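You operate a simulated robot arm through the tools that you are given. There is no shell and no other tool. Be economical: measure what you need, move in short steps, check, and stop when the job is done.

The job below is to be done with a simulated two-armed robot. You get a single attempt, and the scene is never put back.

JOB
Pick up the yellow tape from the tape rack with one hand, pass it to the other hand and put it on the bottom shelf of the grey cart.
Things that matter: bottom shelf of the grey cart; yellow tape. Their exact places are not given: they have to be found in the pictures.

Only the result counts: the job must be done as asked and must still hold three seconds after the hand-in. Knocking over, shifting, dropping, spilling or breaking anything else fails it.

ROBOT AND FRAMES
Two 7-joint arms with two-finger parallel grippers on one trunk, on a base that drives. Base frame: it is fixed to the floor where the robot stands at the start and does not move with it; the origin is under the middle of the robot, x ahead of it, y to its left, z up; the surface under the hand at the start is at about z = 860. Readings come in mm, rad, newtons and seconds.
The left shoulder is at the start at [70, 189, 1145], the right one opposite. With the tool pointing down near the work surface each hand reaches from about 340 to 800 mm from the robot's upright axis, wherever it stands, measured 20 degrees to its own side. Places, roughly: bottom shelf of the grey cart [600, -100, 100]. Payload 3.91 kg a hand.
The tool frame of a hand sits at the grasp point between the pads (the TCP): z along the fingers, y along the line on which they close. The tips reach 30 mm beyond it. Largest opening 110 mm; finger width 20, thickness 10; the body of the gripper, 48 by 112 mm, starts 55 mm behind the TCP.
Orientation is told as [roll, pitch, yaw] about the base's x, y, z axes, in that order, counted from this pose: with the fingers straight down and closing along the base's y, the tool's x points along the base's -x, its y along +y and its z along -z.

CONTROLS
- The arms move only by the tool step_arm. It takes "left_increments", "right_increments" or both (then of equal length, played together; a hand with none holds still); each is one flat list of numbers, 7 for each row, row after row: the finger opening in mm, from 0 to 110, then the shift along the base's x, y, z in mm, then the turn, a rotation vector about the base's x, y, z in rad. In form: [fingers, dx, dy, dz, wx, wy, wz, fingers, dx, dy, dz, wx, wy, wz, ...]. A call has 1 to 10 rows; each row shifts and turns the commanded pose from where the row before left it. A row lasts 0.2 s, in which the tool goes at most 50 mm and 0.15 rad; a call with a longer step from one row to the next is refused whole, and so is a gripper value outside its range. Where a pose cannot be reached the arm comes as near as it can. A force on the tool above 40 N (or 10 N above the force at the start of the call, whichever is more), or a blocked arm, ends the call early, and 0.2 s more pass. Each finger travels about 72 mm/s and halts on what it meets, pressing with about 32 N; the grip force reading is that of the motor and also rises with nothing between the fingers. The clock runs only during rows and for 0.2 s after the last one: add rows that do not move to give the fingers time. It gives the time, the measured TCP pose, the force on the tool (base axes), the opening and the grip force at its end, in the units of the frame above (readings bear some noise), with the torque about the TCP (base axes, N m) and any sound that the robot's microphone picked up.
- Cameras (640 x 400 px; columns grow to the right, rows downward): "scene" is now at [132.6, -7.5, 1363.7]; the picture's right is [-0.13, -0.99, 0.00], its down [-0.66, 0.08, -0.75] and it looks along [0.74, -0.10, -0.66] (base axes); focal length 216 px, centre (320, 200). "left" rides on the left gripper at [72, -17, -103] in its tool frame; the picture's right is [0.23, 0.97, 0.00], its down [-0.76, 0.18, -0.62] and it looks along [-0.61, 0.14, 0.78] (tool axes); focal length 222 px, centre (320, 200). "right" rides on the right gripper at [72, 17, -103] in its tool frame; the picture's right is [-0.23, 0.97, 0.00], its down [-0.76, -0.18, -0.62] and it looks along [-0.61, -0.14, 0.78] (tool axes); focal length 222 px, centre (320, 200).
- get_image(camera): a new picture of that camera. The clock stands still meanwhile.
- move_column(by): slides the trunk up (or, below 0, down) by that many mm; the arms and the scene camera ride with it, the base frame stays. It gives what a move gives, with no picture.
- roll_base(legs): drives the robot by 1 to 6 legs, each [ahead, turn to the left] in mm and rad, along the robot's own axes; the way and the turn of a leg run together, so that a leg with both is an arc; at most 1500 mm and 3.142 rad a leg. The arms and the cameras ride along, it lands a little off, and it stops where it bumps. It gives what a move gives.
- turn_head(pan, tilt): turns the head with the scene camera to pan (to the left, within 1.501 rad either way) and tilt (down, from -0.506 to 1.204), counted from straight ahead of the robot. It gives what a move gives.
- probe_pixels(camera, pixels): for up to 12 pixels [column, row] of the newest picture of that camera ("zoom" is the newest enlarged one), the place [x, y, z] in the base frame of the surface seen there, good to about 2 mm. The clock stands still meanwhile.
- inspect(camera, box): a new picture of the part [left, top, right, bottom] of that camera's present view, enlarged. The clock stands still meanwhile.
- hand_in(): hands the job in; it is judged then, once.

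Go step by step. Measure first, check grasps and placings, and put right what went wrong. The budget is 80 turns and 62 pictures, counting those below and the enlarged ones. Unless the task says otherwise, let go and move clear before handing in, and close with one line.

The tools are called after ">>>" as a command line: name --argument value ..., lists and objects as JSON in quotes. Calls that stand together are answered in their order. step_arm: Moves the arms, as the interface text tells. Its arguments: {"type":"object","properties":{"left_increments":{"type":"array","items":{"type":"number"}},"right_increments":{"type":"array","items":{"type":"number"}}},"required":[]} The other tools are called the same way: move_column (by) slides the trunk up or down; roll_base (legs) drives the base; turn_head (pan, tilt) turns the head that bears the scene camera; get_image (camera) takes a picture; probe_pixels (camera, pixels) gives the place of the surface under pixels of a picture; inspect (camera, box) takes an enlarged picture of a part of a camera's view; hand_in () hands the job in.

At the start:

```text
t: 0.0
left_ee_pos: [614.4, 145.6, 1167.9]
left_tcp_rot: [0.0, -0.002, -0.002]
left_wrist_force: [-0.5, 0.1, 0.5]
left_wrist_torque: [-0.04, 0.0, -0.02]
left_finger_gap: 109.8
left_grasp_force: 0.1
right_ee_pos: [583.5, -247.5, 1088.9]
right_tcp_rot: [-0.001, 0.0, -0.002]
right_wrist_force: [-0.1, -0.9, -1.2]
right_wrist_torque: [-0.02, -0.01, -0.01]
right_finger_gap: 110.0
right_grasp_force: 0.0
trunk travel left (down, up): [-655.0, 285.0]
robot x, y, heading: [1.3, -1.9, -0.001]
head pan, tilt: [-0.127, 0.723]
```

scene: 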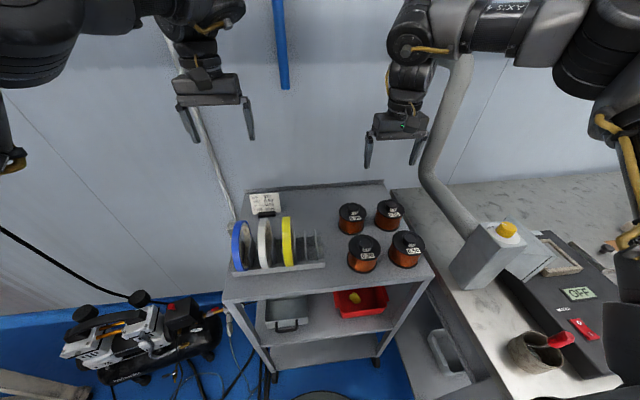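
right: 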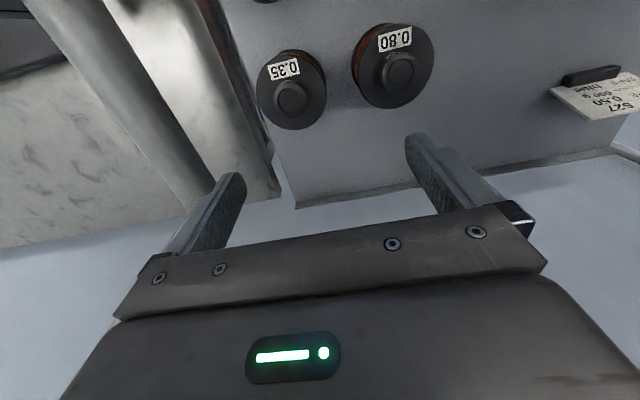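
left: 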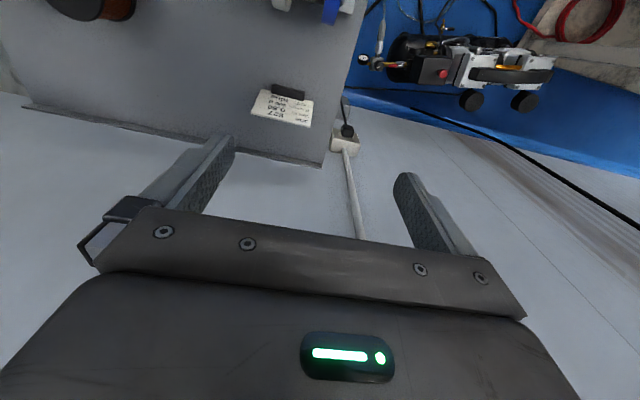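

The scene shows the yellow tape at about (287,240) in a rack on the cart's top, with the lower shelves at about (330,300) and (320,350). I'll enlarge both areas.

>>> inspect --camera "scene" --box '[220, 180, 348, 280]'

>>> probe_pixels --camera "scene" --pixels '[[287, 220], [288, 240], [289, 262], [225, 301], [434, 278], [250, 192], [383, 182], [300, 352], [340, 350], [380, 366], [273, 374], [330, 322]]'

>>> inspect --camera "scene" --box '[210, 260, 440, 400]'

```text
4.00 times, centred on (284, 230) of scene
```

zoom: 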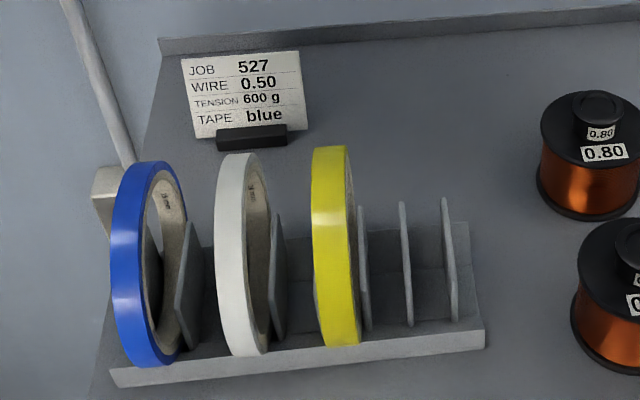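

```text
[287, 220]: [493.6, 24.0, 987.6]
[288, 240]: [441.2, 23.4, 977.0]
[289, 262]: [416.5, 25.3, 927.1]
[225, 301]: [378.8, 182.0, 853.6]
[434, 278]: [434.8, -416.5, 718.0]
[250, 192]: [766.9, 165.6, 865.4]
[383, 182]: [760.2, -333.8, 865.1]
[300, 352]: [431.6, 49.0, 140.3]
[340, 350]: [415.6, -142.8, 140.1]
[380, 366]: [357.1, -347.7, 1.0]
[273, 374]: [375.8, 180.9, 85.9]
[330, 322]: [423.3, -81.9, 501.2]
```

```text
2.78 times, centred on (325, 330) of scene
```

zoom: 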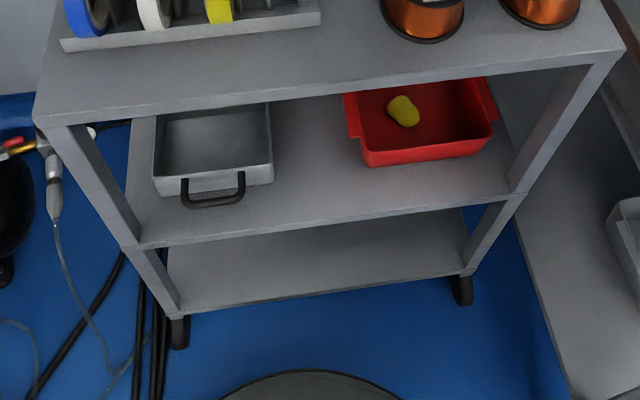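

Bottom shelf is at z≈140 with the cart's front edge near x≈380. The yellow ring lies in the x‑z plane at y≈24. I'll measure the ring and neighbours more precisely.

>>> inspect --camera "scene" --box '[220, 180, 348, 280]'

>>> probe_pixels --camera "zoom" --pixels '[[330, 150], [318, 200], [340, 342], [325, 342], [350, 250], [354, 343], [265, 240], [362, 210], [363, 325], [405, 206], [400, 360], [343, 160]]'

>>> probe_pixels --camera "scene" --pixels '[[281, 247], [270, 250], [287, 210], [285, 255], [291, 235], [270, 365], [275, 369], [375, 358], [268, 349], [262, 347], [374, 344], [310, 335]]'

```text
4.00 times, centred on (284, 230) of scene
```

zoom: 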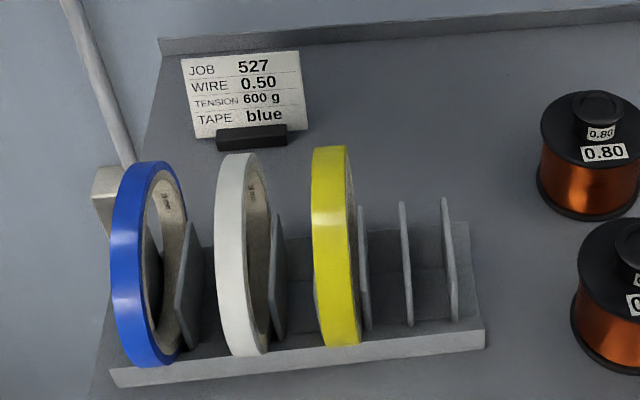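

```text
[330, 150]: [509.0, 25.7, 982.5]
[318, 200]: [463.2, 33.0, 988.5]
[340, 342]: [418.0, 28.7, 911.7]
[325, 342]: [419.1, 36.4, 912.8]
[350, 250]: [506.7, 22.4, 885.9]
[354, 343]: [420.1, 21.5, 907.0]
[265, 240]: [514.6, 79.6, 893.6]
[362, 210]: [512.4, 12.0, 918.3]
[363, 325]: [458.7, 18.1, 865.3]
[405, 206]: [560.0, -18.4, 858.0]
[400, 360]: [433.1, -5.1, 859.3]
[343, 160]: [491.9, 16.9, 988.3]
```

```text
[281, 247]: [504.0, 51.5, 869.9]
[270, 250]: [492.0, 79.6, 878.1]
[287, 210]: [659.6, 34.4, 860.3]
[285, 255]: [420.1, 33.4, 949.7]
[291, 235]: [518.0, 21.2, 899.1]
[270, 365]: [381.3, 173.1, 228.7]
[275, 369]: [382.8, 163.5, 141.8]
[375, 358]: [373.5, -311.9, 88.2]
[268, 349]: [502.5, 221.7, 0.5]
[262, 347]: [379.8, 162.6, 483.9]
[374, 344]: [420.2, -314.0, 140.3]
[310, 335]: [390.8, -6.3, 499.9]
```

The ring's centre is about (478, 26, 927), radius about 63, width about 19, with its top near z 990; the white tape starts at y≈79. I'll bring the left hand above it with a 50 mm opening.

>>> step_arm --left_increments '[80, -28, -24, -12, 0, 0, 0, 60, -28, -24, -12, 0, 0, 0, 50, -28, -24, -12, 0, 0, 0, 50, -26, -24, -12, 0, 0, 0, 50, -26, -24, -12, 0, 0, 0, 50, 0, 0, -8, 0, 0, 0, 50, 0, 0, 0, 0, 0, 0]'

>>> get_image --camera "left"

>>> get_image --camera "scene"

```text
t: 1.6
left_ee_pos: [493.6, 21.8, 1111.4]
left_tcp_rot: [0.0, 0.001, -0.001]
left_wrist_force: [0.8, -0.8, -0.4]
left_wrist_torque: [-0.01, -0.01, -0.05]
left_finger_gap: 50.3
left_grasp_force: 0.0
left hand out of reach, approached as far as the arm can: row 5
right_ee_pos: [584.1, -248.3, 1087.8]
right_tcp_rot: [0.001, 0.0, -0.001]
right_wrist_force: [0.1, 0.1, -0.1]
right_wrist_torque: [0.01, -0.01, 0.0]
right_finger_gap: 109.7
right_grasp_force: 0.1
trunk travel left (down, up): [-655.0, 285.0]
robot x, y, heading: [-2.3, 0.5, 0.0]
head pan, tilt: [-0.127, 0.723]
```

```text
55 pictures are left
```

left: 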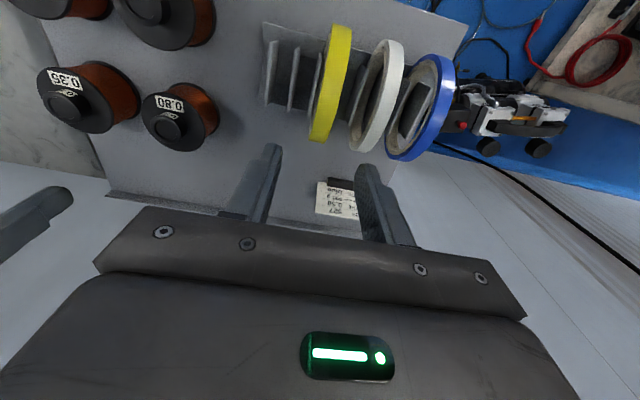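

```text
54 pictures are left
```

scene: 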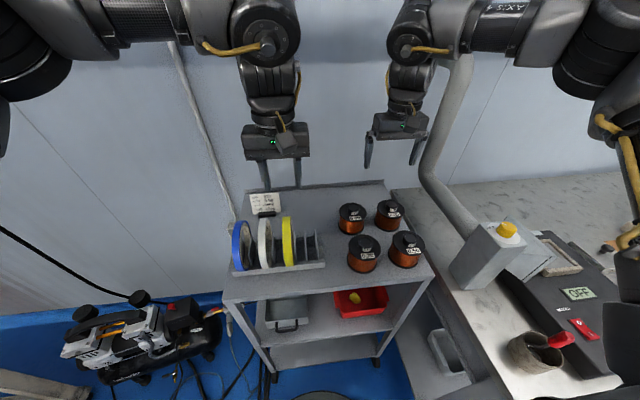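

The left arm is too folded to reach x=478 from here. I'll back the base 130 mm, which also helps the handover later.

>>> roll_base --legs '[[-130, 0]]'

```text
t: 2.9
left_ee_pos: [363.5, 20.9, 1111.5]
left_tcp_rot: [0.0, 0.002, -0.004]
left_wrist_force: [0.3, 0.2, -0.1]
left_wrist_torque: [0.03, 0.0, 0.01]
left_finger_gap: 50.3
left_grasp_force: 0.1
right_ee_pos: [453.3, -248.2, 1089.2]
right_tcp_rot: [0.001, 0.0, -0.001]
right_wrist_force: [-0.3, 0.3, 0.2]
right_wrist_torque: [0.01, -0.01, 0.0]
right_finger_gap: 109.7
right_grasp_force: 0.0
trunk travel left (down, up): [-655.0, 285.0]
robot x, y, heading: [-129.4, -0.2, -0.004]
head pan, tilt: [-0.127, 0.723]
```

The base is at x=-129. Next I'll move the left TCP to about (478, 26, 1075).

>>> step_arm --left_increments '[50, 38, 1, 0, 0, 0, 0, 50, 38, 2, 0, 0, 0, 0.004, 50, 38, 2, -12, 0, 0, 0, 50, 0, 0, -24, 0, 0, 0, 50, 0, 0, 0, 0, 0, 0]'

>>> get_image --camera "left"

>>> get_image --camera "scene"

```text
t: 4.1
left_ee_pos: [477.4, 25.9, 1076.6]
left_tcp_rot: [-0.001, 0.001, -0.002]
left_wrist_force: [-0.6, 0.7, 0.4]
left_wrist_torque: [-0.01, 0.0, 0.0]
left_finger_gap: 50.1
left_grasp_force: 0.1
right_ee_pos: [452.5, -247.9, 1088.6]
right_tcp_rot: [-0.002, 0.002, 0.0]
right_wrist_force: [-0.1, -0.1, 0.1]
right_wrist_torque: [-0.04, -0.03, -0.01]
right_finger_gap: 109.6
right_grasp_force: 0.0
trunk travel left (down, up): [-655.0, 285.0]
robot x, y, heading: [-131.6, -1.9, -0.005]
head pan, tilt: [-0.127, 0.723]
```

```text
53 pictures are left
```

left: 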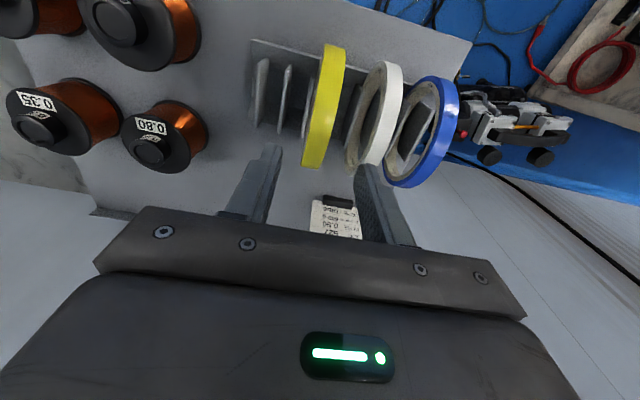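

```text
52 pictures are left
```

scene: 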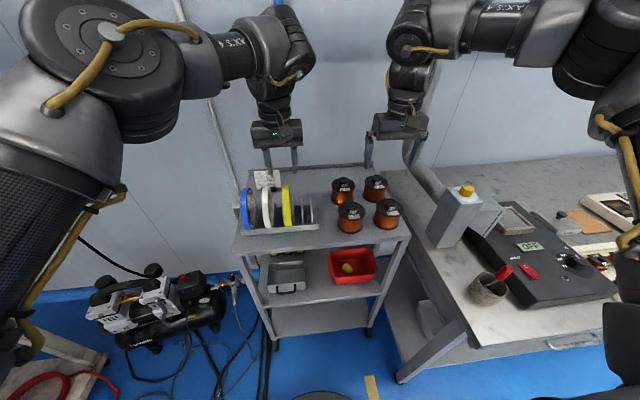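

The hand is above the ring. I'll check the ring edges through the left picture, where the top is around (330,45)–(312,165).

>>> probe_pixels --camera "left" --pixels '[[324, 60], [333, 60], [342, 62], [318, 100], [326, 100], [336, 100], [306, 150], [316, 150], [324, 152], [378, 120], [390, 100], [304, 120]]'

```text
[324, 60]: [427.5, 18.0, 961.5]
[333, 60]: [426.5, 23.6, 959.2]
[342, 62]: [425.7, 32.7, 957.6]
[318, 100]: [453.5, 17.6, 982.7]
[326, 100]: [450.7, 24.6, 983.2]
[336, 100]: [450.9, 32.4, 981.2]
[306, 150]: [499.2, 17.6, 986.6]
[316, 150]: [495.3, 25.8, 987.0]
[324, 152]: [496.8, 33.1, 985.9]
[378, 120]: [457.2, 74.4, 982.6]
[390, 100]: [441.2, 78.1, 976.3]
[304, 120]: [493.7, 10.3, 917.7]
```

The ring's y range is 17–34, centred at 25.5, so the hand is aligned. I'll descend to z≈976 and close.

>>> step_arm --left_increments '[50, 0, 0, -40, 0, 0, 0, 50, 0, -0.5, -40, 0, 0, 0, 50, 0, 0, -20, 0, 0, 0, 50, 0, 0, 0, 0, 0, 0, 0, 0, 0, 0, 0, 0, 0, 0, 0, 0, 0, 0, 0, 0, 0, 0, 0, 0, 0, 0, 0]'

```text
t: 5.7
left_ee_pos: [478.3, 25.7, 974.7]
left_tcp_rot: [0.0, 0.002, -0.001]
left_wrist_force: [-0.3, 1.0, -0.5]
left_wrist_torque: [-0.01, 0.01, 0.0]
left_finger_gap: 19.4
left_grasp_force: 31.5
right_ee_pos: [453.5, -247.4, 1089.0]
right_tcp_rot: [0.001, 0.001, -0.002]
right_wrist_force: [-0.1, -0.1, 0.4]
right_wrist_torque: [0.0, 0.0, 0.01]
right_finger_gap: 110.1
right_grasp_force: 0.0
trunk travel left (down, up): [-655.0, 285.0]
robot x, y, heading: [-132.1, 0.0, 0.003]
head pan, tilt: [-0.127, 0.723]
```

It closed on 19.4 mm with 31.5 N, so the ring is held. I'll lift it straight up 170 mm.

>>> step_arm --left_increments '[0, 0, 0, 15, 0, 0, 0, 0, 0, 0, 35, 0, 0, 0, 0, 0, 0, 40, 0, 0, 0, 0, 0, 0, 40, 0, 0, 0, 0, 0, 0, 40, 0, 0, 0, 0, 0, 0, 0, 0, 0, 0]'

>>> get_image --camera "scene"

```text
t: 7.1
left_ee_pos: [478.8, 25.9, 1147.4]
left_tcp_rot: [-0.001, 0.001, -0.001]
left_wrist_force: [0.2, 0.4, 0.0]
left_wrist_torque: [-0.02, 0.0, -0.02]
left_finger_gap: 19.7
left_grasp_force: 31.8
right_ee_pos: [453.8, -247.2, 1087.9]
right_tcp_rot: [0.001, 0.002, -0.003]
right_wrist_force: [-0.6, 0.1, 0.0]
right_wrist_torque: [0.01, 0.04, -0.02]
right_finger_gap: 110.0
right_grasp_force: 0.0
trunk travel left (down, up): [-655.0, 285.0]
robot x, y, heading: [-128.1, 2.1, -0.004]
head pan, tilt: [-0.127, 0.723]
```

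```text
51 pictures are left
```

scene: 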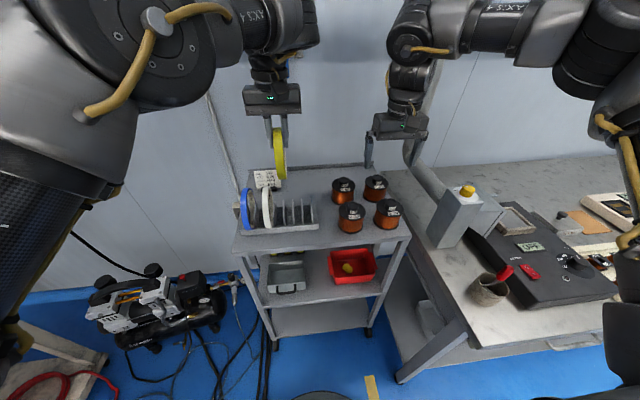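

The ring came out cleanly and is held below the left hand. I'll back away from the cart for a free-air handover.

>>> roll_base --legs '[[-300, 0]]'

>>> step_arm --left_increments '[0, 24, 0, 0, 0, 0, 0, 0, 24, 0, 0, 0, 0, 0, 0, 24, 0, 0, 0, 0, 0, 0, 24, 0, 0, 0, 0, 0, 0, 0, 0, 0, 0, 0, 0, 0, 0, 0, 0, 0, 0, 0, 0, 0, 0, 0, 0, 0, 0, 0, 0, 0, 0, 0, 0, 0]' --right_increments '[100, -10, 0, 0, 0, -0.14, 0, 90, -10, 0, 0, 0, -0.14, 0, 80, -10, 0, 0, 0, -0.14, 0, 70, -10, 0, 0, 0, -0.14, 0, 70, 0, 0, 0, 0, -0.14, 0, 70, 0, 0, 0, 0, -0.14, 0, 70, 0, 0, 0, 0, -0.14, 0, 70, 0, 0, 0, 0, -0.14, 0]'

>>> get_image --camera "scene"

```text
t: 9.1
left_ee_pos: [179.9, 25.4, 1146.3]
left_tcp_rot: [0.0, 0.002, -0.001]
left_wrist_force: [-0.1, 0.1, -0.2]
left_wrist_torque: [-0.02, 0.01, -0.01]
left_finger_gap: 19.5
left_grasp_force: 32.1
right_ee_pos: [153.6, -249.1, 1087.6]
right_tcp_rot: [0.001, 0.001, -0.003]
right_wrist_force: [-0.2, 0.2, -0.3]
right_wrist_torque: [0.01, 0.0, 0.01]
right_finger_gap: 110.0
right_grasp_force: 0.2
trunk travel left (down, up): [-655.0, 285.0]
robot x, y, heading: [-426.0, -1.4, -0.003]
head pan, tilt: [-0.127, 0.723]
```

```text
t: 10.9
left_ee_pos: [182.4, 19.8, 1145.1]
left_tcp_rot: [0.0, 0.002, -0.004]
left_wrist_force: [-0.2, 0.2, -0.7]
left_wrist_torque: [0.03, 0.01, -0.01]
left_finger_gap: 19.5
left_grasp_force: 32.0
left hand out of reach, approached as far as the arm can: row 1, 2, 3, 4
right_ee_pos: [151.2, -279.4, 1092.8]
right_tcp_rot: [0.01, -1.12, -0.01]
right_wrist_force: [0.1, -0.5, -0.1]
right_wrist_torque: [-0.02, 0.02, -0.01]
right_finger_gap: 69.9
right_grasp_force: 0.0
right hand out of reach, approached as far as the arm can: row 5, 6, 7, 8
trunk travel left (down, up): [-655.0, 285.0]
robot x, y, heading: [-431.4, 0.0, -0.0]
head pan, tilt: [-0.127, 0.723]
```

```text
50 pictures are left
```

scene: 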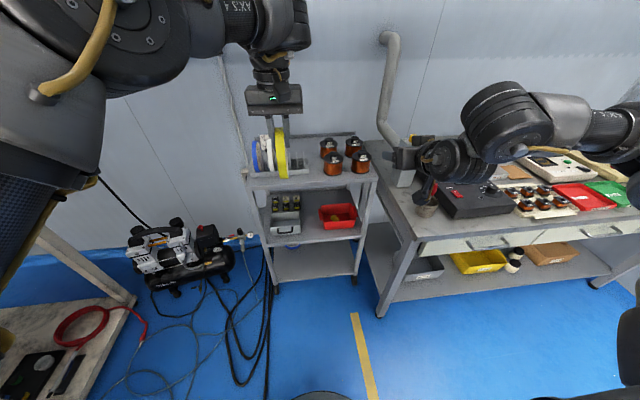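

Both arms are too high relative to their shoulders for these poses. The space in front of the cart is free, so I'll lower both hands and extend the left one forward.

>>> step_arm --left_increments '[0, 0, 0, -40, 0, 0, 0, 0, 0, 0, -40, 0, 0, 0, 0, 0, 0, -40, 0, 0, 0, 0, 15, 0, -40, 0, 0, 0, 0, 25, 1, -30, 0, 0, 0, 0, 25, 2, 0, 0, 0, 0, 0, 25, 1, 0, 0, 0, 0, 0, 0, 0, 0, 0, 0, 0, 0, 0, 0, 0, 0, 0, 0]' --right_increments '[70, 5, 0, -40, 0, 0, 0, 70, 5, 0, -40, 0, 0, 0, 70, 0, 0, -40, 0, 0, 0, 70, 0, 0, -40, 0, 0, 0, 70, 0, 0, -35, 0, -0.11, 0, 70, 0, 0, 0, 0, -0.11, 0, 70, 0, 0, 0, 0, -0.11, 0, 70, 0, 0, 0, 0, -0.11, 0, 70, 0, 0, 0, 0, 0, 0]'

>>> get_image --camera "scene"

```text
t: 12.9
left_ee_pos: [236.8, 23.6, 956.1]
left_tcp_rot: [0.0, 0.002, 0.0]
left_wrist_force: [0.4, 0.1, -1.0]
left_wrist_torque: [-0.01, 0.01, 0.02]
left_finger_gap: 19.6
left_grasp_force: 32.3
left hand out of reach, approached as far as the arm can: row 6, 7
right_ee_pos: [162.0, -263.3, 914.2]
right_tcp_rot: [0.162, -1.5, -0.118]
right_wrist_force: [0.0, 0.4, -0.2]
right_wrist_torque: [-0.01, 0.0, -0.01]
right_finger_gap: 70.0
right_grasp_force: 0.1
right hand out of reach, approached as far as the arm can: row 5
trunk travel left (down, up): [-655.0, 285.0]
robot x, y, heading: [-428.9, 2.3, -0.002]
head pan, tilt: [-0.127, 0.723]
```

```text
49 pictures are left
```

scene: 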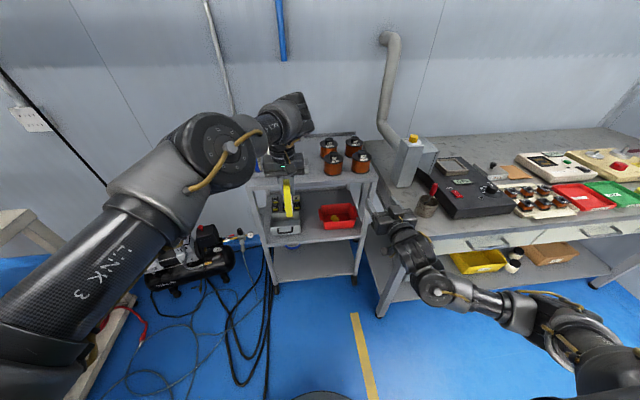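

The ring's front edge is now near x≈174 and z≈908. I'll bring the left hand toward the middle (y≈-25) and the right hand to a staging pose in front of the ring, x≈95.

>>> step_arm --left_increments '[0, 0, -10, 0, 0, 0, 0, 0, 0, -10, 0, 0, 0, 0, 0, 0, -10, 0, 0, 0, 0, 0, 0, -10, 0, 0, 0, 0, 0, 0, -10, 0, 0, 0, 0, 0, 0, 0, 0, 0, 0, 0, 0, 0, 0, 0, 0, 0, 0]' --right_increments '[70, -35, 0, -3, -0.011, -0.07, -0.044, 70, -35, 0, -3, 0, 0, 0, 70, 0, 45, 0, 0, 0, 0, 70, 0, 45, 0, 0, 0, 0, 70, 0, 45, 0, 0, 0, 0, 70, 0, 35, 0, 0, 0, 0, 70, 0, 0, 0, 0, 0, 0]'

>>> get_image --camera "scene"

```text
t: 14.5
left_ee_pos: [220.8, -23.0, 955.9]
left_tcp_rot: [-0.003, -0.001, -0.002]
left_wrist_force: [0.1, 0.4, -0.4]
left_wrist_torque: [0.01, 0.0, -0.01]
left_finger_gap: 19.7
left_grasp_force: 32.1
left hand out of reach, approached as far as the arm can: row 2, 3, 4, 5
right_ee_pos: [93.4, -92.3, 908.0]
right_tcp_rot: [-0.372, -1.568, 0.371]
right_wrist_force: [0.2, 0.0, 0.1]
right_wrist_torque: [-0.04, 0.03, 0.04]
right_finger_gap: 70.0
right_grasp_force: 0.0
trunk travel left (down, up): [-655.0, 285.0]
robot x, y, heading: [-429.4, 1.4, 0.001]
head pan, tilt: [-0.127, 0.723]
```

```text
48 pictures are left
```

scene: 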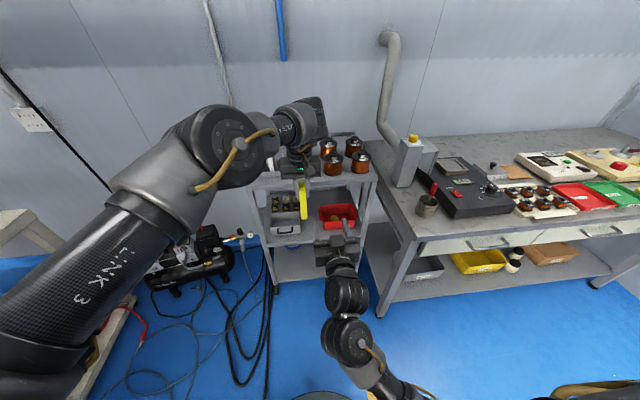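

The right hand points forward at (93,-92,908). I'll slide it to y≈-23 and check against the ring.

>>> step_arm --right_increments '[70, 0, 35, 0, 0, 0, 0, 70, 0, 34, 0, 0, 0, 0, 70, 0, 0, 0, 0, 0, 0]'

>>> get_image --camera "right"

>>> inspect --camera "scene" --box '[240, 140, 400, 300]'

```text
t: 15.5
left_ee_pos: [221.3, -21.2, 954.2]
left_tcp_rot: [-0.003, -0.003, -0.001]
left_wrist_force: [0.0, -0.5, -1.4]
left_wrist_torque: [-0.01, 0.01, 0.01]
left_finger_gap: 19.4
left_grasp_force: 32.0
right_ee_pos: [97.6, -50.2, 892.8]
right_tcp_rot: [-1.683, -1.467, 1.675]
right_wrist_force: [0.4, -0.3, 0.0]
right_wrist_torque: [-0.06, 0.05, -0.05]
right_finger_gap: 70.0
right_grasp_force: 0.0
trunk travel left (down, up): [-655.0, 285.0]
robot x, y, heading: [-431.2, -0.6, -0.007]
head pan, tilt: [-0.127, 0.723]
stopped in row 3 (right hand): the arm was blocked; the commanded pose is now the measured one
```

```text
47 pictures are left
```

right: 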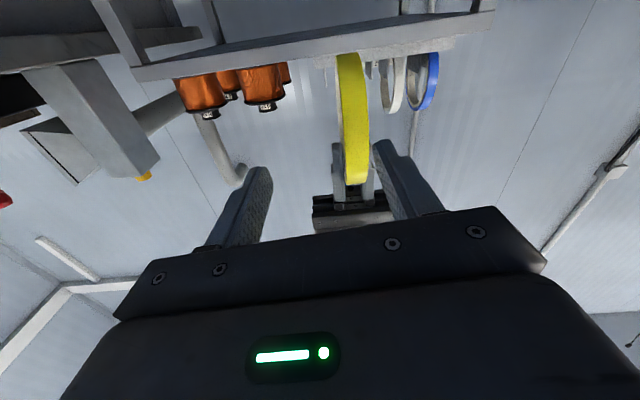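

```text
2.50 times, centred on (320, 220) of scene
```

zoom: 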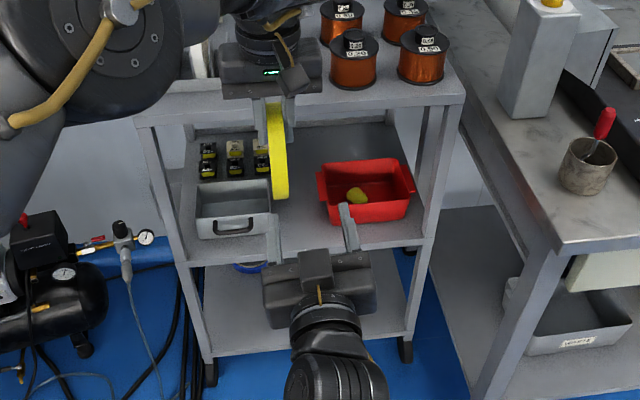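

The right arm is blocked near the body centre, so a straight-ahead approach is awkward. I'll turn the ring (left hand) by +0.6 rad and back the right hand off to its own side, turned by the same yaw.

>>> step_arm --right_increments '[70, -5, -30, 8, 0.1, 0, 0, 70, 5, -20, 7, 0, 0, 0.1, 70, 5, -5, 0, 0, 0, 0.12, 70, 5, 0, 0, 0, 0, 0.13, 70, 0, 0, 0, 0, 0, 0.13, 70, 0, 0, 0, 0, 0, 0.12, 70, 0, 0, 0, 0, 0, 0]' --left_increments '[0, 0, 0, 0, 0, 0, 0, 0, 0, 0, 0, 0, 0, 0, 0, 0, 0, 0, 0, 0, 0.15, 0, 0, 0, 0, 0, 0, 0.15, 0, 0, 0, 0, 0, 0, 0.15, 0, 0, 0, 0, 0, 0, 0.15, 0, 0, 0, 0, 0, 0, 0]'

>>> get_image --camera "right"

>>> inspect --camera "scene" --box '[240, 140, 400, 300]'

```text
t: 17.1
left_ee_pos: [228.5, 15.4, 957.5]
left_tcp_rot: [-0.002, -0.002, 0.599]
left_wrist_force: [0.1, 0.2, 0.0]
left_wrist_torque: [0.01, 0.0, -0.01]
left_finger_gap: 19.5
left_grasp_force: 31.7
left hand out of reach, approached as far as the arm can: row 5, 6
right_ee_pos: [108.0, -105.0, 909.7]
right_tcp_rot: [3.128, -1.56, -2.532]
right_wrist_force: [-0.7, 0.2, -0.1]
right_wrist_torque: [-0.02, 0.01, -0.01]
right_finger_gap: 70.0
right_grasp_force: 0.1
trunk travel left (down, up): [-655.0, 285.0]
robot x, y, heading: [-430.0, 0.4, -0.001]
head pan, tilt: [-0.127, 0.723]
```

```text
45 pictures are left
```

right: 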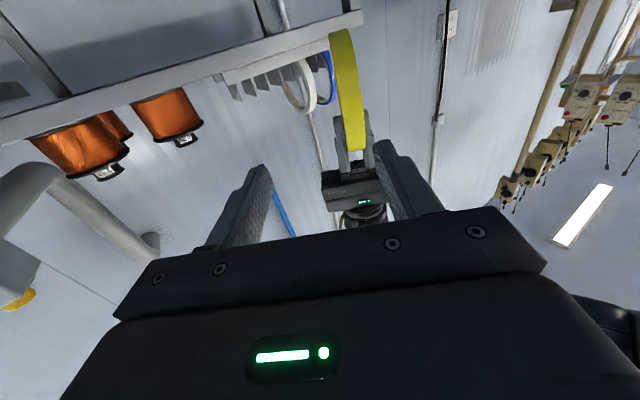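

```text
2.50 times, centred on (320, 220) of scene
```

zoom: 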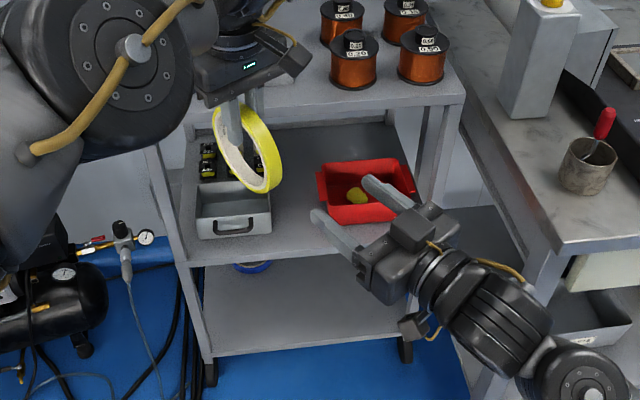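

The ring is now yawed by 0.6 rad with its centre near (228,15,909). I'll shift the right hand sideways by 31 mm so its axis passes through the ring, advance a little, then measure.

>>> step_arm --right_increments '[70, -9, 13, 0, 0, 0, 0, 70, -9, 13, 0, 0, 0, 0, 70, 17, 11, 0, 0, 0, 0, 70, 16, 11, 0, 0, 0, 0, 70, 0, 0, 0, 0, 0, 0]'

>>> get_image --camera "right"

>>> probe_pixels --camera "right" --pixels '[[320, 100], [330, 100], [340, 100], [320, 70], [330, 70], [310, 60], [320, 50], [330, 130], [340, 130], [320, 130], [345, 80], [310, 90]]'

>>> inspect --camera "scene" --box '[240, 140, 400, 300]'

```text
t: 18.3
left_ee_pos: [227.4, 15.0, 958.6]
left_tcp_rot: [-0.003, -0.002, 0.597]
left_wrist_force: [1.1, 0.3, -0.6]
left_wrist_torque: [0.0, -0.01, -0.02]
left_finger_gap: 19.4
left_grasp_force: 31.8
right_ee_pos: [123.3, -57.6, 910.0]
right_tcp_rot: [3.104, -1.559, -2.512]
right_wrist_force: [0.4, 0.3, 0.5]
right_wrist_torque: [-0.02, 0.05, -0.01]
right_finger_gap: 70.2
right_grasp_force: 0.1
trunk travel left (down, up): [-655.0, 285.0]
robot x, y, heading: [-427.7, 1.6, -0.004]
head pan, tilt: [-0.127, 0.723]
```

```text
43 pictures are left
```

right: 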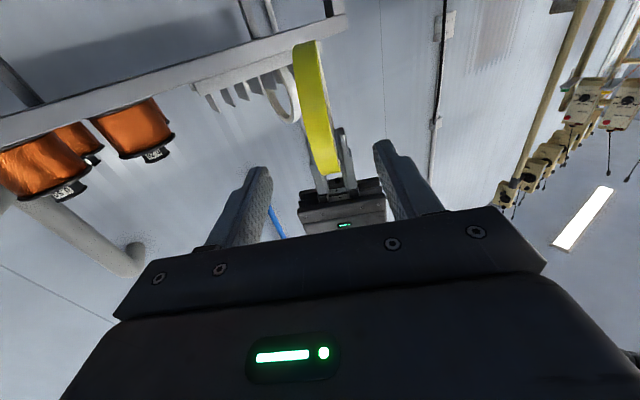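

```text
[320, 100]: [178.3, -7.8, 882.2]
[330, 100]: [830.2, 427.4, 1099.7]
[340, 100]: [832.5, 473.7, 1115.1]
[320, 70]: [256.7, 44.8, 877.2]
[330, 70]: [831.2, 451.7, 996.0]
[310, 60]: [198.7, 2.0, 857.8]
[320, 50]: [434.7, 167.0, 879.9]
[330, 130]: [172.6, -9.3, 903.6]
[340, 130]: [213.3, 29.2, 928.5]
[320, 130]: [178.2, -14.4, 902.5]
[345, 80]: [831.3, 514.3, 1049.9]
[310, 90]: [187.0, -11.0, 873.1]
```

```text
2.50 times, centred on (320, 220) of scene
```

zoom: 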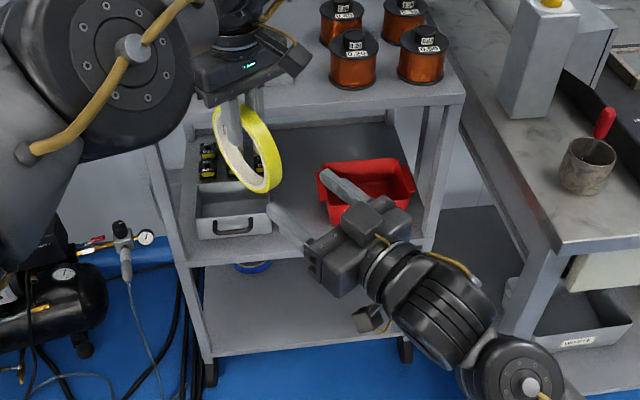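

The ring's front edge is about 70 mm ahead of the right TCP, offset about 4.5 mm sideways. I'll advance 78 mm, slightly low to stay clear of the left fingertips.

>>> step_arm --right_increments '[70, 13, 13, -4, 0, 0, 0, 70, 17, 12, -4, 0, 0, 0, 70, 16, 11, 0, 0, 0, 0, 70, 16, 11, 0, 0, 0, 0, 70, 0, 0, 0, 0, 0, 0]'

>>> get_image --camera "right"

>>> inspect --camera "scene" --box '[240, 140, 400, 300]'

```text
t: 19.5
left_ee_pos: [227.8, 14.7, 959.0]
left_tcp_rot: [-0.006, -0.001, 0.597]
left_wrist_force: [0.0, 0.5, -0.7]
left_wrist_torque: [0.01, -0.01, 0.01]
left_finger_gap: 19.2
left_grasp_force: 32.0
right_ee_pos: [184.7, -11.1, 900.5]
right_tcp_rot: [3.105, -1.559, -2.512]
right_wrist_force: [-0.5, 0.1, 0.5]
right_wrist_torque: [-0.02, -0.01, -0.05]
right_finger_gap: 69.9
right_grasp_force: 0.0
trunk travel left (down, up): [-655.0, 285.0]
robot x, y, heading: [-429.1, 3.2, -0.005]
head pan, tilt: [-0.127, 0.723]
```

```text
41 pictures are left
```

right: 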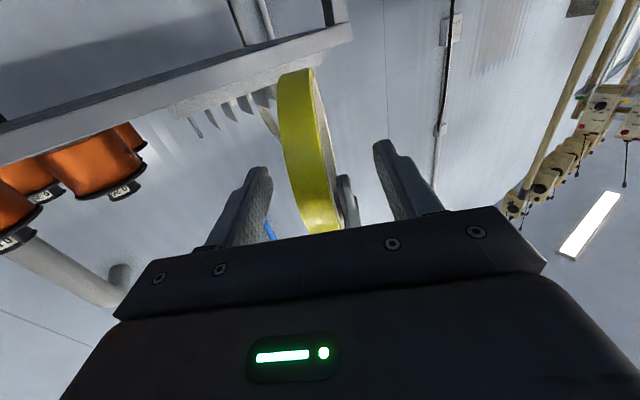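

```text
2.50 times, centred on (320, 220) of scene
```

zoom: 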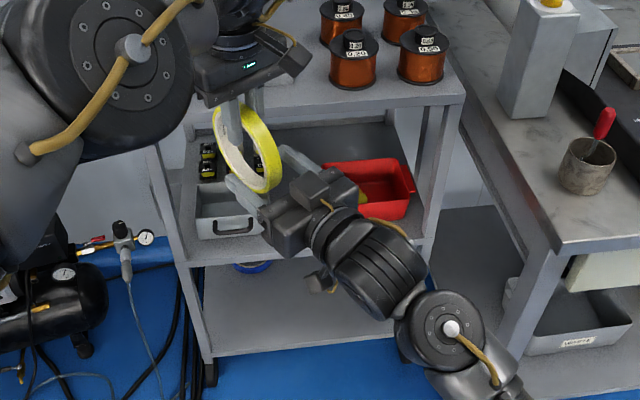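

The ring sits between the right fingers, centred within about 3 mm. Closing the right hand now.

>>> step_arm --right_increments '[40, 1, -1.5, 0, 0, 0, 0, 30, 0, 0, 0, 0, 0, 0, 0, 0, 0, 0, 0, 0, 0, 0, 0, 0, 0, 0, 0, 0, 0, 0, 0, 0, 0, 0, 0]'

```text
t: 20.7
left_ee_pos: [228.5, 15.4, 959.0]
left_tcp_rot: [-0.003, -0.002, 0.599]
left_wrist_force: [-7.1, 6.7, 0.4]
left_wrist_torque: [0.04, 0.24, -0.27]
left_finger_gap: 19.4
left_grasp_force: 31.5
right_ee_pos: [186.2, -11.3, 900.7]
right_tcp_rot: [3.055, -1.56, -2.465]
right_wrist_force: [6.9, -5.3, -0.9]
right_wrist_torque: [0.24, 0.22, -0.13]
right_finger_gap: 19.6
right_grasp_force: 31.6
trunk travel left (down, up): [-655.0, 285.0]
robot x, y, heading: [-432.4, 2.2, 0.002]
head pan, tilt: [-0.127, 0.723]
```

Both hands hold it (right 19.6 mm, 31.6 N). I'll open the left hand and raise it clear.

>>> step_arm --left_increments '[35, 0, 0, 0, 0, 0, 0, 50, 0, 0, 0, 0, 0, 0, 50, 0, 0, 0, 0, 0, 0, 50, 0, 0, 20, 0, 0, 0, 50, 0, 0, 30, 0, 0, 0, 50, 0, 0, 40, 0, 0, 0, 50, 0, 0, 30, 0, 0, 0, 50, 0, 0, 0, 0, 0, 0]'

>>> get_image --camera "scene"

```text
t: 22.5
left_ee_pos: [211.0, 27.0, 1073.5]
left_tcp_rot: [-0.005, -0.001, 0.599]
left_wrist_force: [0.7, 0.3, 0.2]
left_wrist_torque: [0.03, 0.03, 0.03]
left_finger_gap: 50.1
left_grasp_force: 0.0
left hand out of reach, approached as far as the arm can: row 4, 5, 6, 7
right_ee_pos: [186.9, -11.0, 900.2]
right_tcp_rot: [3.066, -1.561, -2.474]
right_wrist_force: [-0.8, 0.4, 0.1]
right_wrist_torque: [-0.03, 0.02, 0.02]
right_finger_gap: 19.5
right_grasp_force: 31.8
trunk travel left (down, up): [-655.0, 285.0]
robot x, y, heading: [-429.9, -1.9, -0.002]
head pan, tilt: [-0.127, 0.723]
```

```text
39 pictures are left
```

scene: 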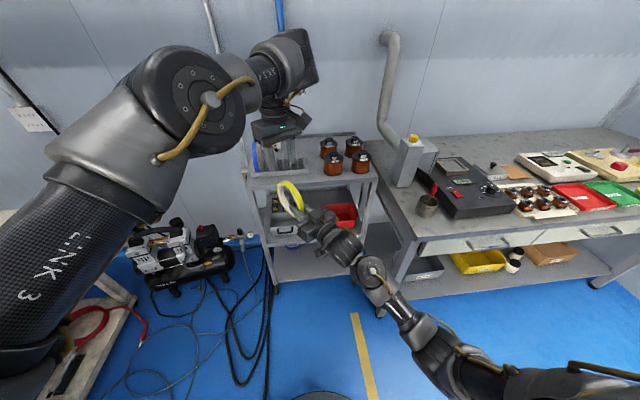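

The right hand alone holds the tape. Before lowering I'll measure the right elbow height, the compressor, and the blue thing seen at the bottom shelf.

>>> step_arm --left_increments '[50, -40, 25, 0, 0, 0, -0.1, 50, -40, 25, 0, 0, 0, -0.1, 50, -40, 25, 0, 0, 0, -0.1, 50, -40, 25, -20, 0, 0, -0.1, 50, -30, 25, -20, 0, 0, -0.1, 50, -20, 25, -20, 0, 0, -0.1, 50, 0, 25, -20, 0, 0, 0, 50, 0, 25, -20, 0, 0, 0, 50, 0, 0, 0, 0, 0, 0]'

>>> get_image --camera "scene"

>>> probe_pixels --camera "scene" --pixels '[[290, 270], [340, 270], [281, 245], [360, 250], [440, 340], [480, 385], [374, 268], [160, 270], [200, 225], [230, 235], [275, 280], [330, 250]]'

>>> inspect --camera "scene" --box '[250, 180, 390, 300]'

```text
refused: row 4 steps farther than a row can; nothing moved
```

```text
38 pictures are left
```

scene: 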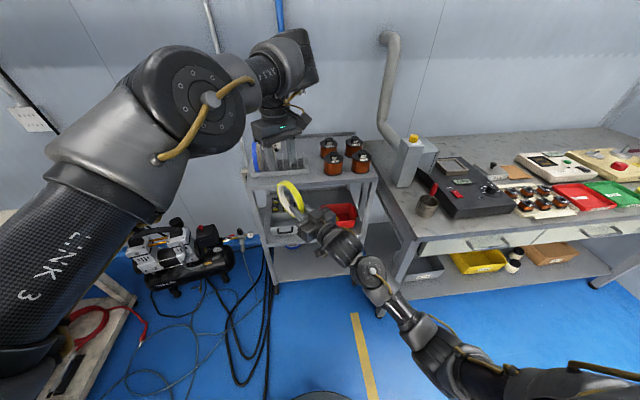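

```text
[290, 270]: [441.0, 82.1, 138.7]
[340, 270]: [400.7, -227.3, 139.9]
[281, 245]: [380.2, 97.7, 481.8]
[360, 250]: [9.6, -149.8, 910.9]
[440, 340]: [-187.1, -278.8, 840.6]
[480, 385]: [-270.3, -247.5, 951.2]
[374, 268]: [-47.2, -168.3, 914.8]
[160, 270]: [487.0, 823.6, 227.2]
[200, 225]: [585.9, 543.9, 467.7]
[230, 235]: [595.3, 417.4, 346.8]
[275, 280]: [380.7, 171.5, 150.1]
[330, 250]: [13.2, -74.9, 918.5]
```

```text
3.33 times, centred on (320, 240) of scene
```

zoom: 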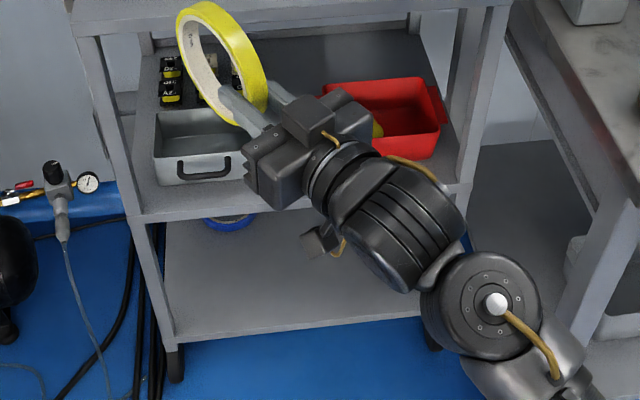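

A blue ring lies at the back of the bottom shelf; I'll measure it once lower. First I'll tuck the left arm in, with smaller steps.

>>> step_arm --left_increments '[50, -30, 20, 0, 0, 0, -0.1, 50, -30, 20, 0, 0, 0, -0.1, 50, -30, 20, 0, 0, 0, -0.1, 50, -30, 25, -10, 0, 0, -0.1, 50, -30, 25, -10, 0, 0, -0.1, 50, -20, 25, -10, 0, 0, -0.1, 50, -20, 25, 0, 0, 0, 0, 50, -20, 25, 0, 0, 0, 0, 50, 0, 25, 0, 0, 0, 0]'

>>> move_column --by -200

>>> get_image --camera "scene"

```text
t: 24.5
left_ee_pos: [43.9, 219.1, 1059.7]
left_tcp_rot: [-0.005, -0.001, -0.001]
left_wrist_force: [-0.2, 0.3, 0.8]
left_wrist_torque: [-0.03, 0.0, 0.04]
left_finger_gap: 49.9
left_grasp_force: 0.1
left hand out of reach, approached as far as the arm can: row 2, 3, 4, 8
right_ee_pos: [185.8, -8.5, 900.8]
right_tcp_rot: [-2.962, -1.56, -2.732]
right_wrist_force: [-0.8, 0.1, 0.0]
right_wrist_torque: [-0.03, 0.07, 0.03]
right_finger_gap: 19.4
right_grasp_force: 31.8
trunk travel left (down, up): [-655.0, 285.0]
robot x, y, heading: [-433.1, 1.2, 0.002]
head pan, tilt: [-0.127, 0.723]
```

```text
t: 26.7
left_ee_pos: [44.1, 217.3, 860.0]
left_tcp_rot: [-0.001, -0.001, -0.002]
left_wrist_force: [-0.5, 0.8, -0.1]
left_wrist_torque: [-0.03, -0.01, -0.03]
left_finger_gap: 50.1
left_grasp_force: 0.2
right_ee_pos: [185.6, -10.1, 701.6]
right_tcp_rot: [3.121, -1.559, -2.529]
right_wrist_force: [0.0, -0.4, 0.6]
right_wrist_torque: [-0.02, 0.04, 0.01]
right_finger_gap: 19.4
right_grasp_force: 32.1
trunk travel left (down, up): [-455.0, 485.0]
robot x, y, heading: [-431.4, 3.2, -0.004]
head pan, tilt: [-0.127, 0.723]
```

```text
36 pictures are left
```

scene: 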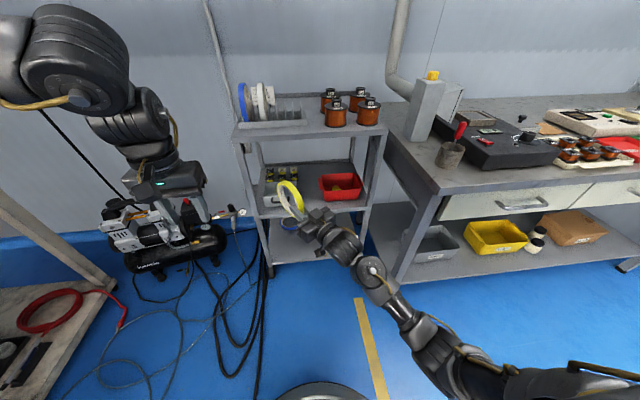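

Clear so far. I'll roll the right hand about its pointing axis so the ring lies flat, here in free space.

>>> step_arm --right_increments '[0, 0, 0, 0, 0.116, 0.079, 0, 0, 0, 0, 0, 0.116, 0.079, 0, 0, 0, 0, 0, 0.116, 0.079, 0, 0, 0, 0, 0, 0.116, 0.079, 0, 0, 0, 0, 0, 0.116, 0.079, 0, 0, 0, 0, 0, 0.116, 0.079, 0, 0, 0, 0, 0, 0.116, 0.079, 0, 0, 0, 0, 0, 0.116, 0.079, 0, 0, 0, 0, 0, 0.116, 0.079, 0, 0, 0, 0, 0, 0.116, 0.079, 0]'

>>> get_image --camera "scene"

```text
t: 28.9
left_ee_pos: [44.3, 216.0, 859.4]
left_tcp_rot: [-0.002, 0.0, -0.001]
left_wrist_force: [0.2, 0.4, -0.2]
left_wrist_torque: [0.01, -0.02, -0.03]
left_finger_gap: 50.3
left_grasp_force: 0.0
right_ee_pos: [186.0, -11.1, 699.9]
right_tcp_rot: [1.567, -0.163, -0.984]
right_wrist_force: [0.6, 0.0, -0.5]
right_wrist_torque: [-0.01, 0.02, -0.03]
right_finger_gap: 19.6
right_grasp_force: 31.8
trunk travel left (down, up): [-455.0, 485.0]
robot x, y, heading: [-427.7, 2.1, -0.003]
head pan, tilt: [-0.127, 0.723]
```

```text
35 pictures are left
```

scene: 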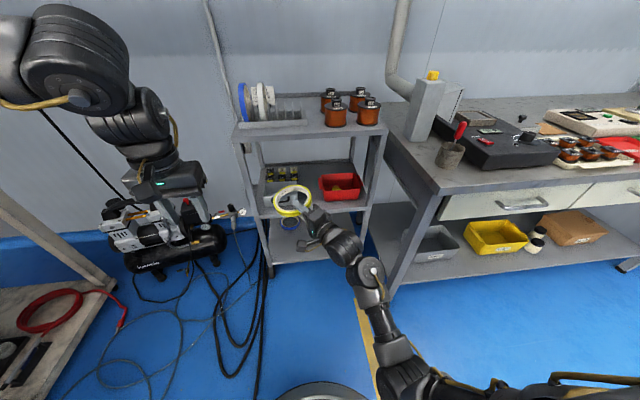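

The ring is nearly flat. I'll finish the roll, reduce the yaw to about 0.24 and pitch the far side down 0.3 rad, then lower the trunk further.

>>> step_arm --right_increments '[0, 0, 0, 0, 0.068, 0.045, 0, 0, 0, 0, 0, 0.068, 0.045, 0, 0, 0, -10, 0, 0, 0, -0.12, 0, 0, -10, 0, 0, 0, -0.12, 0, 0, -10, 0, 0, 0, -0.11, 0, 0, 0, 0, -0.024, 0.097, 0, 0, 0, 0, 0, -0.024, 0.097, 0, 0, 0, 0, 0, -0.024, 0.097, 0, 0, 0, 0, 0, 0, 0, 0]'

>>> move_column --by -200

>>> get_image --camera "scene"

```text
t: 30.1
left_ee_pos: [44.2, 216.1, 859.3]
left_tcp_rot: [-0.004, -0.001, -0.003]
left_wrist_force: [0.5, -0.1, 0.5]
left_wrist_torque: [-0.02, 0.0, 0.04]
left_finger_gap: 50.0
left_grasp_force: 0.0
right_ee_pos: [193.8, -95.5, 674.0]
right_tcp_rot: [1.533, -0.174, -1.311]
right_wrist_force: [-0.3, -0.1, 0.1]
right_wrist_torque: [-0.01, 0.02, 0.03]
right_finger_gap: 19.8
right_grasp_force: 32.3
trunk travel left (down, up): [-455.0, 485.0]
robot x, y, heading: [-430.3, 1.1, 0.001]
head pan, tilt: [-0.127, 0.723]
stopped in row 5 (right hand): the arm was blocked; the commanded pose is now the measured one
```

```text
t: 32.2
left_ee_pos: [45.1, 216.5, 659.9]
left_tcp_rot: [-0.002, -0.001, -0.002]
left_wrist_force: [0.5, -0.3, 0.5]
left_wrist_torque: [-0.02, 0.0, 0.0]
left_finger_gap: 50.1
left_grasp_force: 0.1
right_ee_pos: [194.8, -97.6, 475.6]
right_tcp_rot: [1.532, -0.175, -1.311]
right_wrist_force: [1.1, -0.6, 0.3]
right_wrist_torque: [0.0, 0.04, 0.02]
right_finger_gap: 19.6
right_grasp_force: 32.3
trunk travel left (down, up): [-255.0, 685.0]
robot x, y, heading: [-430.7, 1.9, -0.005]
head pan, tilt: [-0.127, 0.723]
```

```text
34 pictures are left
```

scene: 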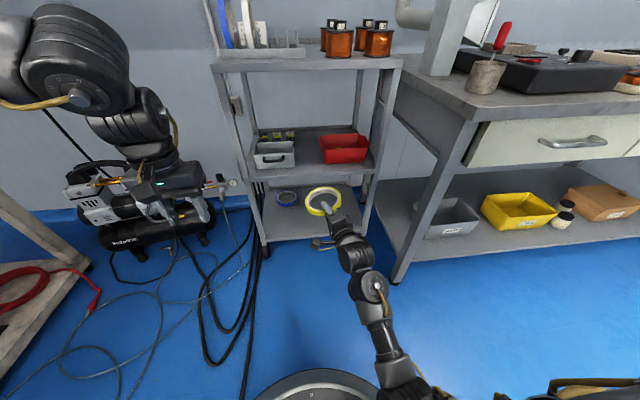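

The arm hit a limit but holds the ring nearly flat, yawed 0.26. I'll survey the bottom shelf and the blue ring at about (287,198).

>>> inspect --camera "scene" --box '[236, 150, 396, 250]'

>>> probe_pixels --camera "scene" --pixels '[[287, 203], [276, 198], [298, 198], [285, 225], [300, 190], [350, 190], [355, 215], [270, 240], [323, 190], [341, 204], [308, 205], [322, 213]]'

```text
4.00 times, centred on (316, 200) of scene
```

zoom: 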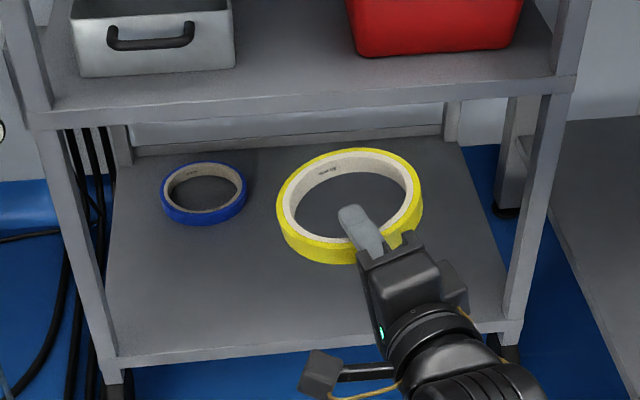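

```text
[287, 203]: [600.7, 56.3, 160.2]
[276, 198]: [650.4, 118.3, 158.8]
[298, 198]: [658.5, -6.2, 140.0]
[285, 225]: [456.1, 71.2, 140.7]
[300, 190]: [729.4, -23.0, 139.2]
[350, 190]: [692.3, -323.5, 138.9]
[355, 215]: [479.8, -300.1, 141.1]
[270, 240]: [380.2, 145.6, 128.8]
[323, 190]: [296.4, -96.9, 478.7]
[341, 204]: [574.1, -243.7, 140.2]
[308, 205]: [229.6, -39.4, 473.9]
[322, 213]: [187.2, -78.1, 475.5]
```

The blue ring is at about (650,70), so I'll aim the tape's centre at about (500,-130), clear of it. I'm lowering the trunk 200 mm more.

>>> move_column --by -200

>>> get_image --camera "scene"

>>> probe_pixels --camera "scene" --pixels '[[360, 245], [375, 290], [385, 345], [355, 250], [336, 215], [325, 200], [312, 195], [160, 180], [195, 215], [330, 180], [400, 380], [320, 385]]'

```text
t: 34.6
left_ee_pos: [38.0, 221.9, 586.6]
left_tcp_rot: [-0.018, -0.018, -0.004]
left_wrist_force: [0.3, -0.8, 0.9]
left_wrist_torque: [0.09, -0.01, -0.04]
left_finger_gap: 50.3
left_grasp_force: 0.0
right_ee_pos: [193.1, -94.0, 409.7]
right_tcp_rot: [1.55, -0.197, -1.317]
right_wrist_force: [0.4, -0.6, 0.5]
right_wrist_torque: [-0.01, 0.11, 0.05]
right_finger_gap: 19.3
right_grasp_force: 31.7
trunk travel left (down, up): [-165.0, 775.0]
robot x, y, heading: [-430.2, -1.2, -0.009]
head pan, tilt: [-0.127, 0.723]
stopped: the arm was blocked; the commanded pose is now the measured one
```

```text
32 pictures are left
```

scene: 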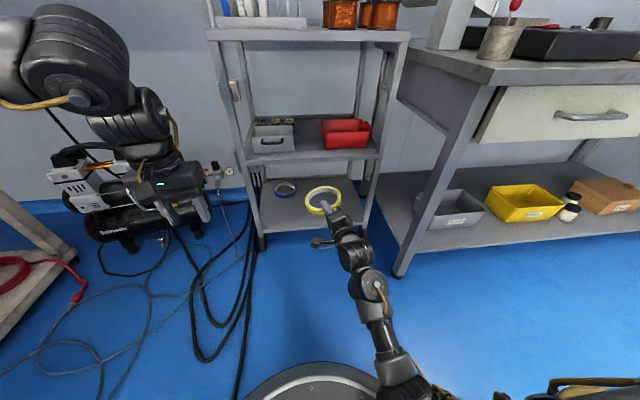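

```text
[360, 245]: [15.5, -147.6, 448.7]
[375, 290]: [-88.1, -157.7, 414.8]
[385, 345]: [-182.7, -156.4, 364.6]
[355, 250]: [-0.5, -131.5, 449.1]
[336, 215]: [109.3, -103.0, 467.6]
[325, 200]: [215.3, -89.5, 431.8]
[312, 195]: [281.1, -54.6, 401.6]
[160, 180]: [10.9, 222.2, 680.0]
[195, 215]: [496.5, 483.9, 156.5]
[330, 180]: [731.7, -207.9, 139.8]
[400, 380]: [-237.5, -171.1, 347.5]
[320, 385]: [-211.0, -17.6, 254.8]
```

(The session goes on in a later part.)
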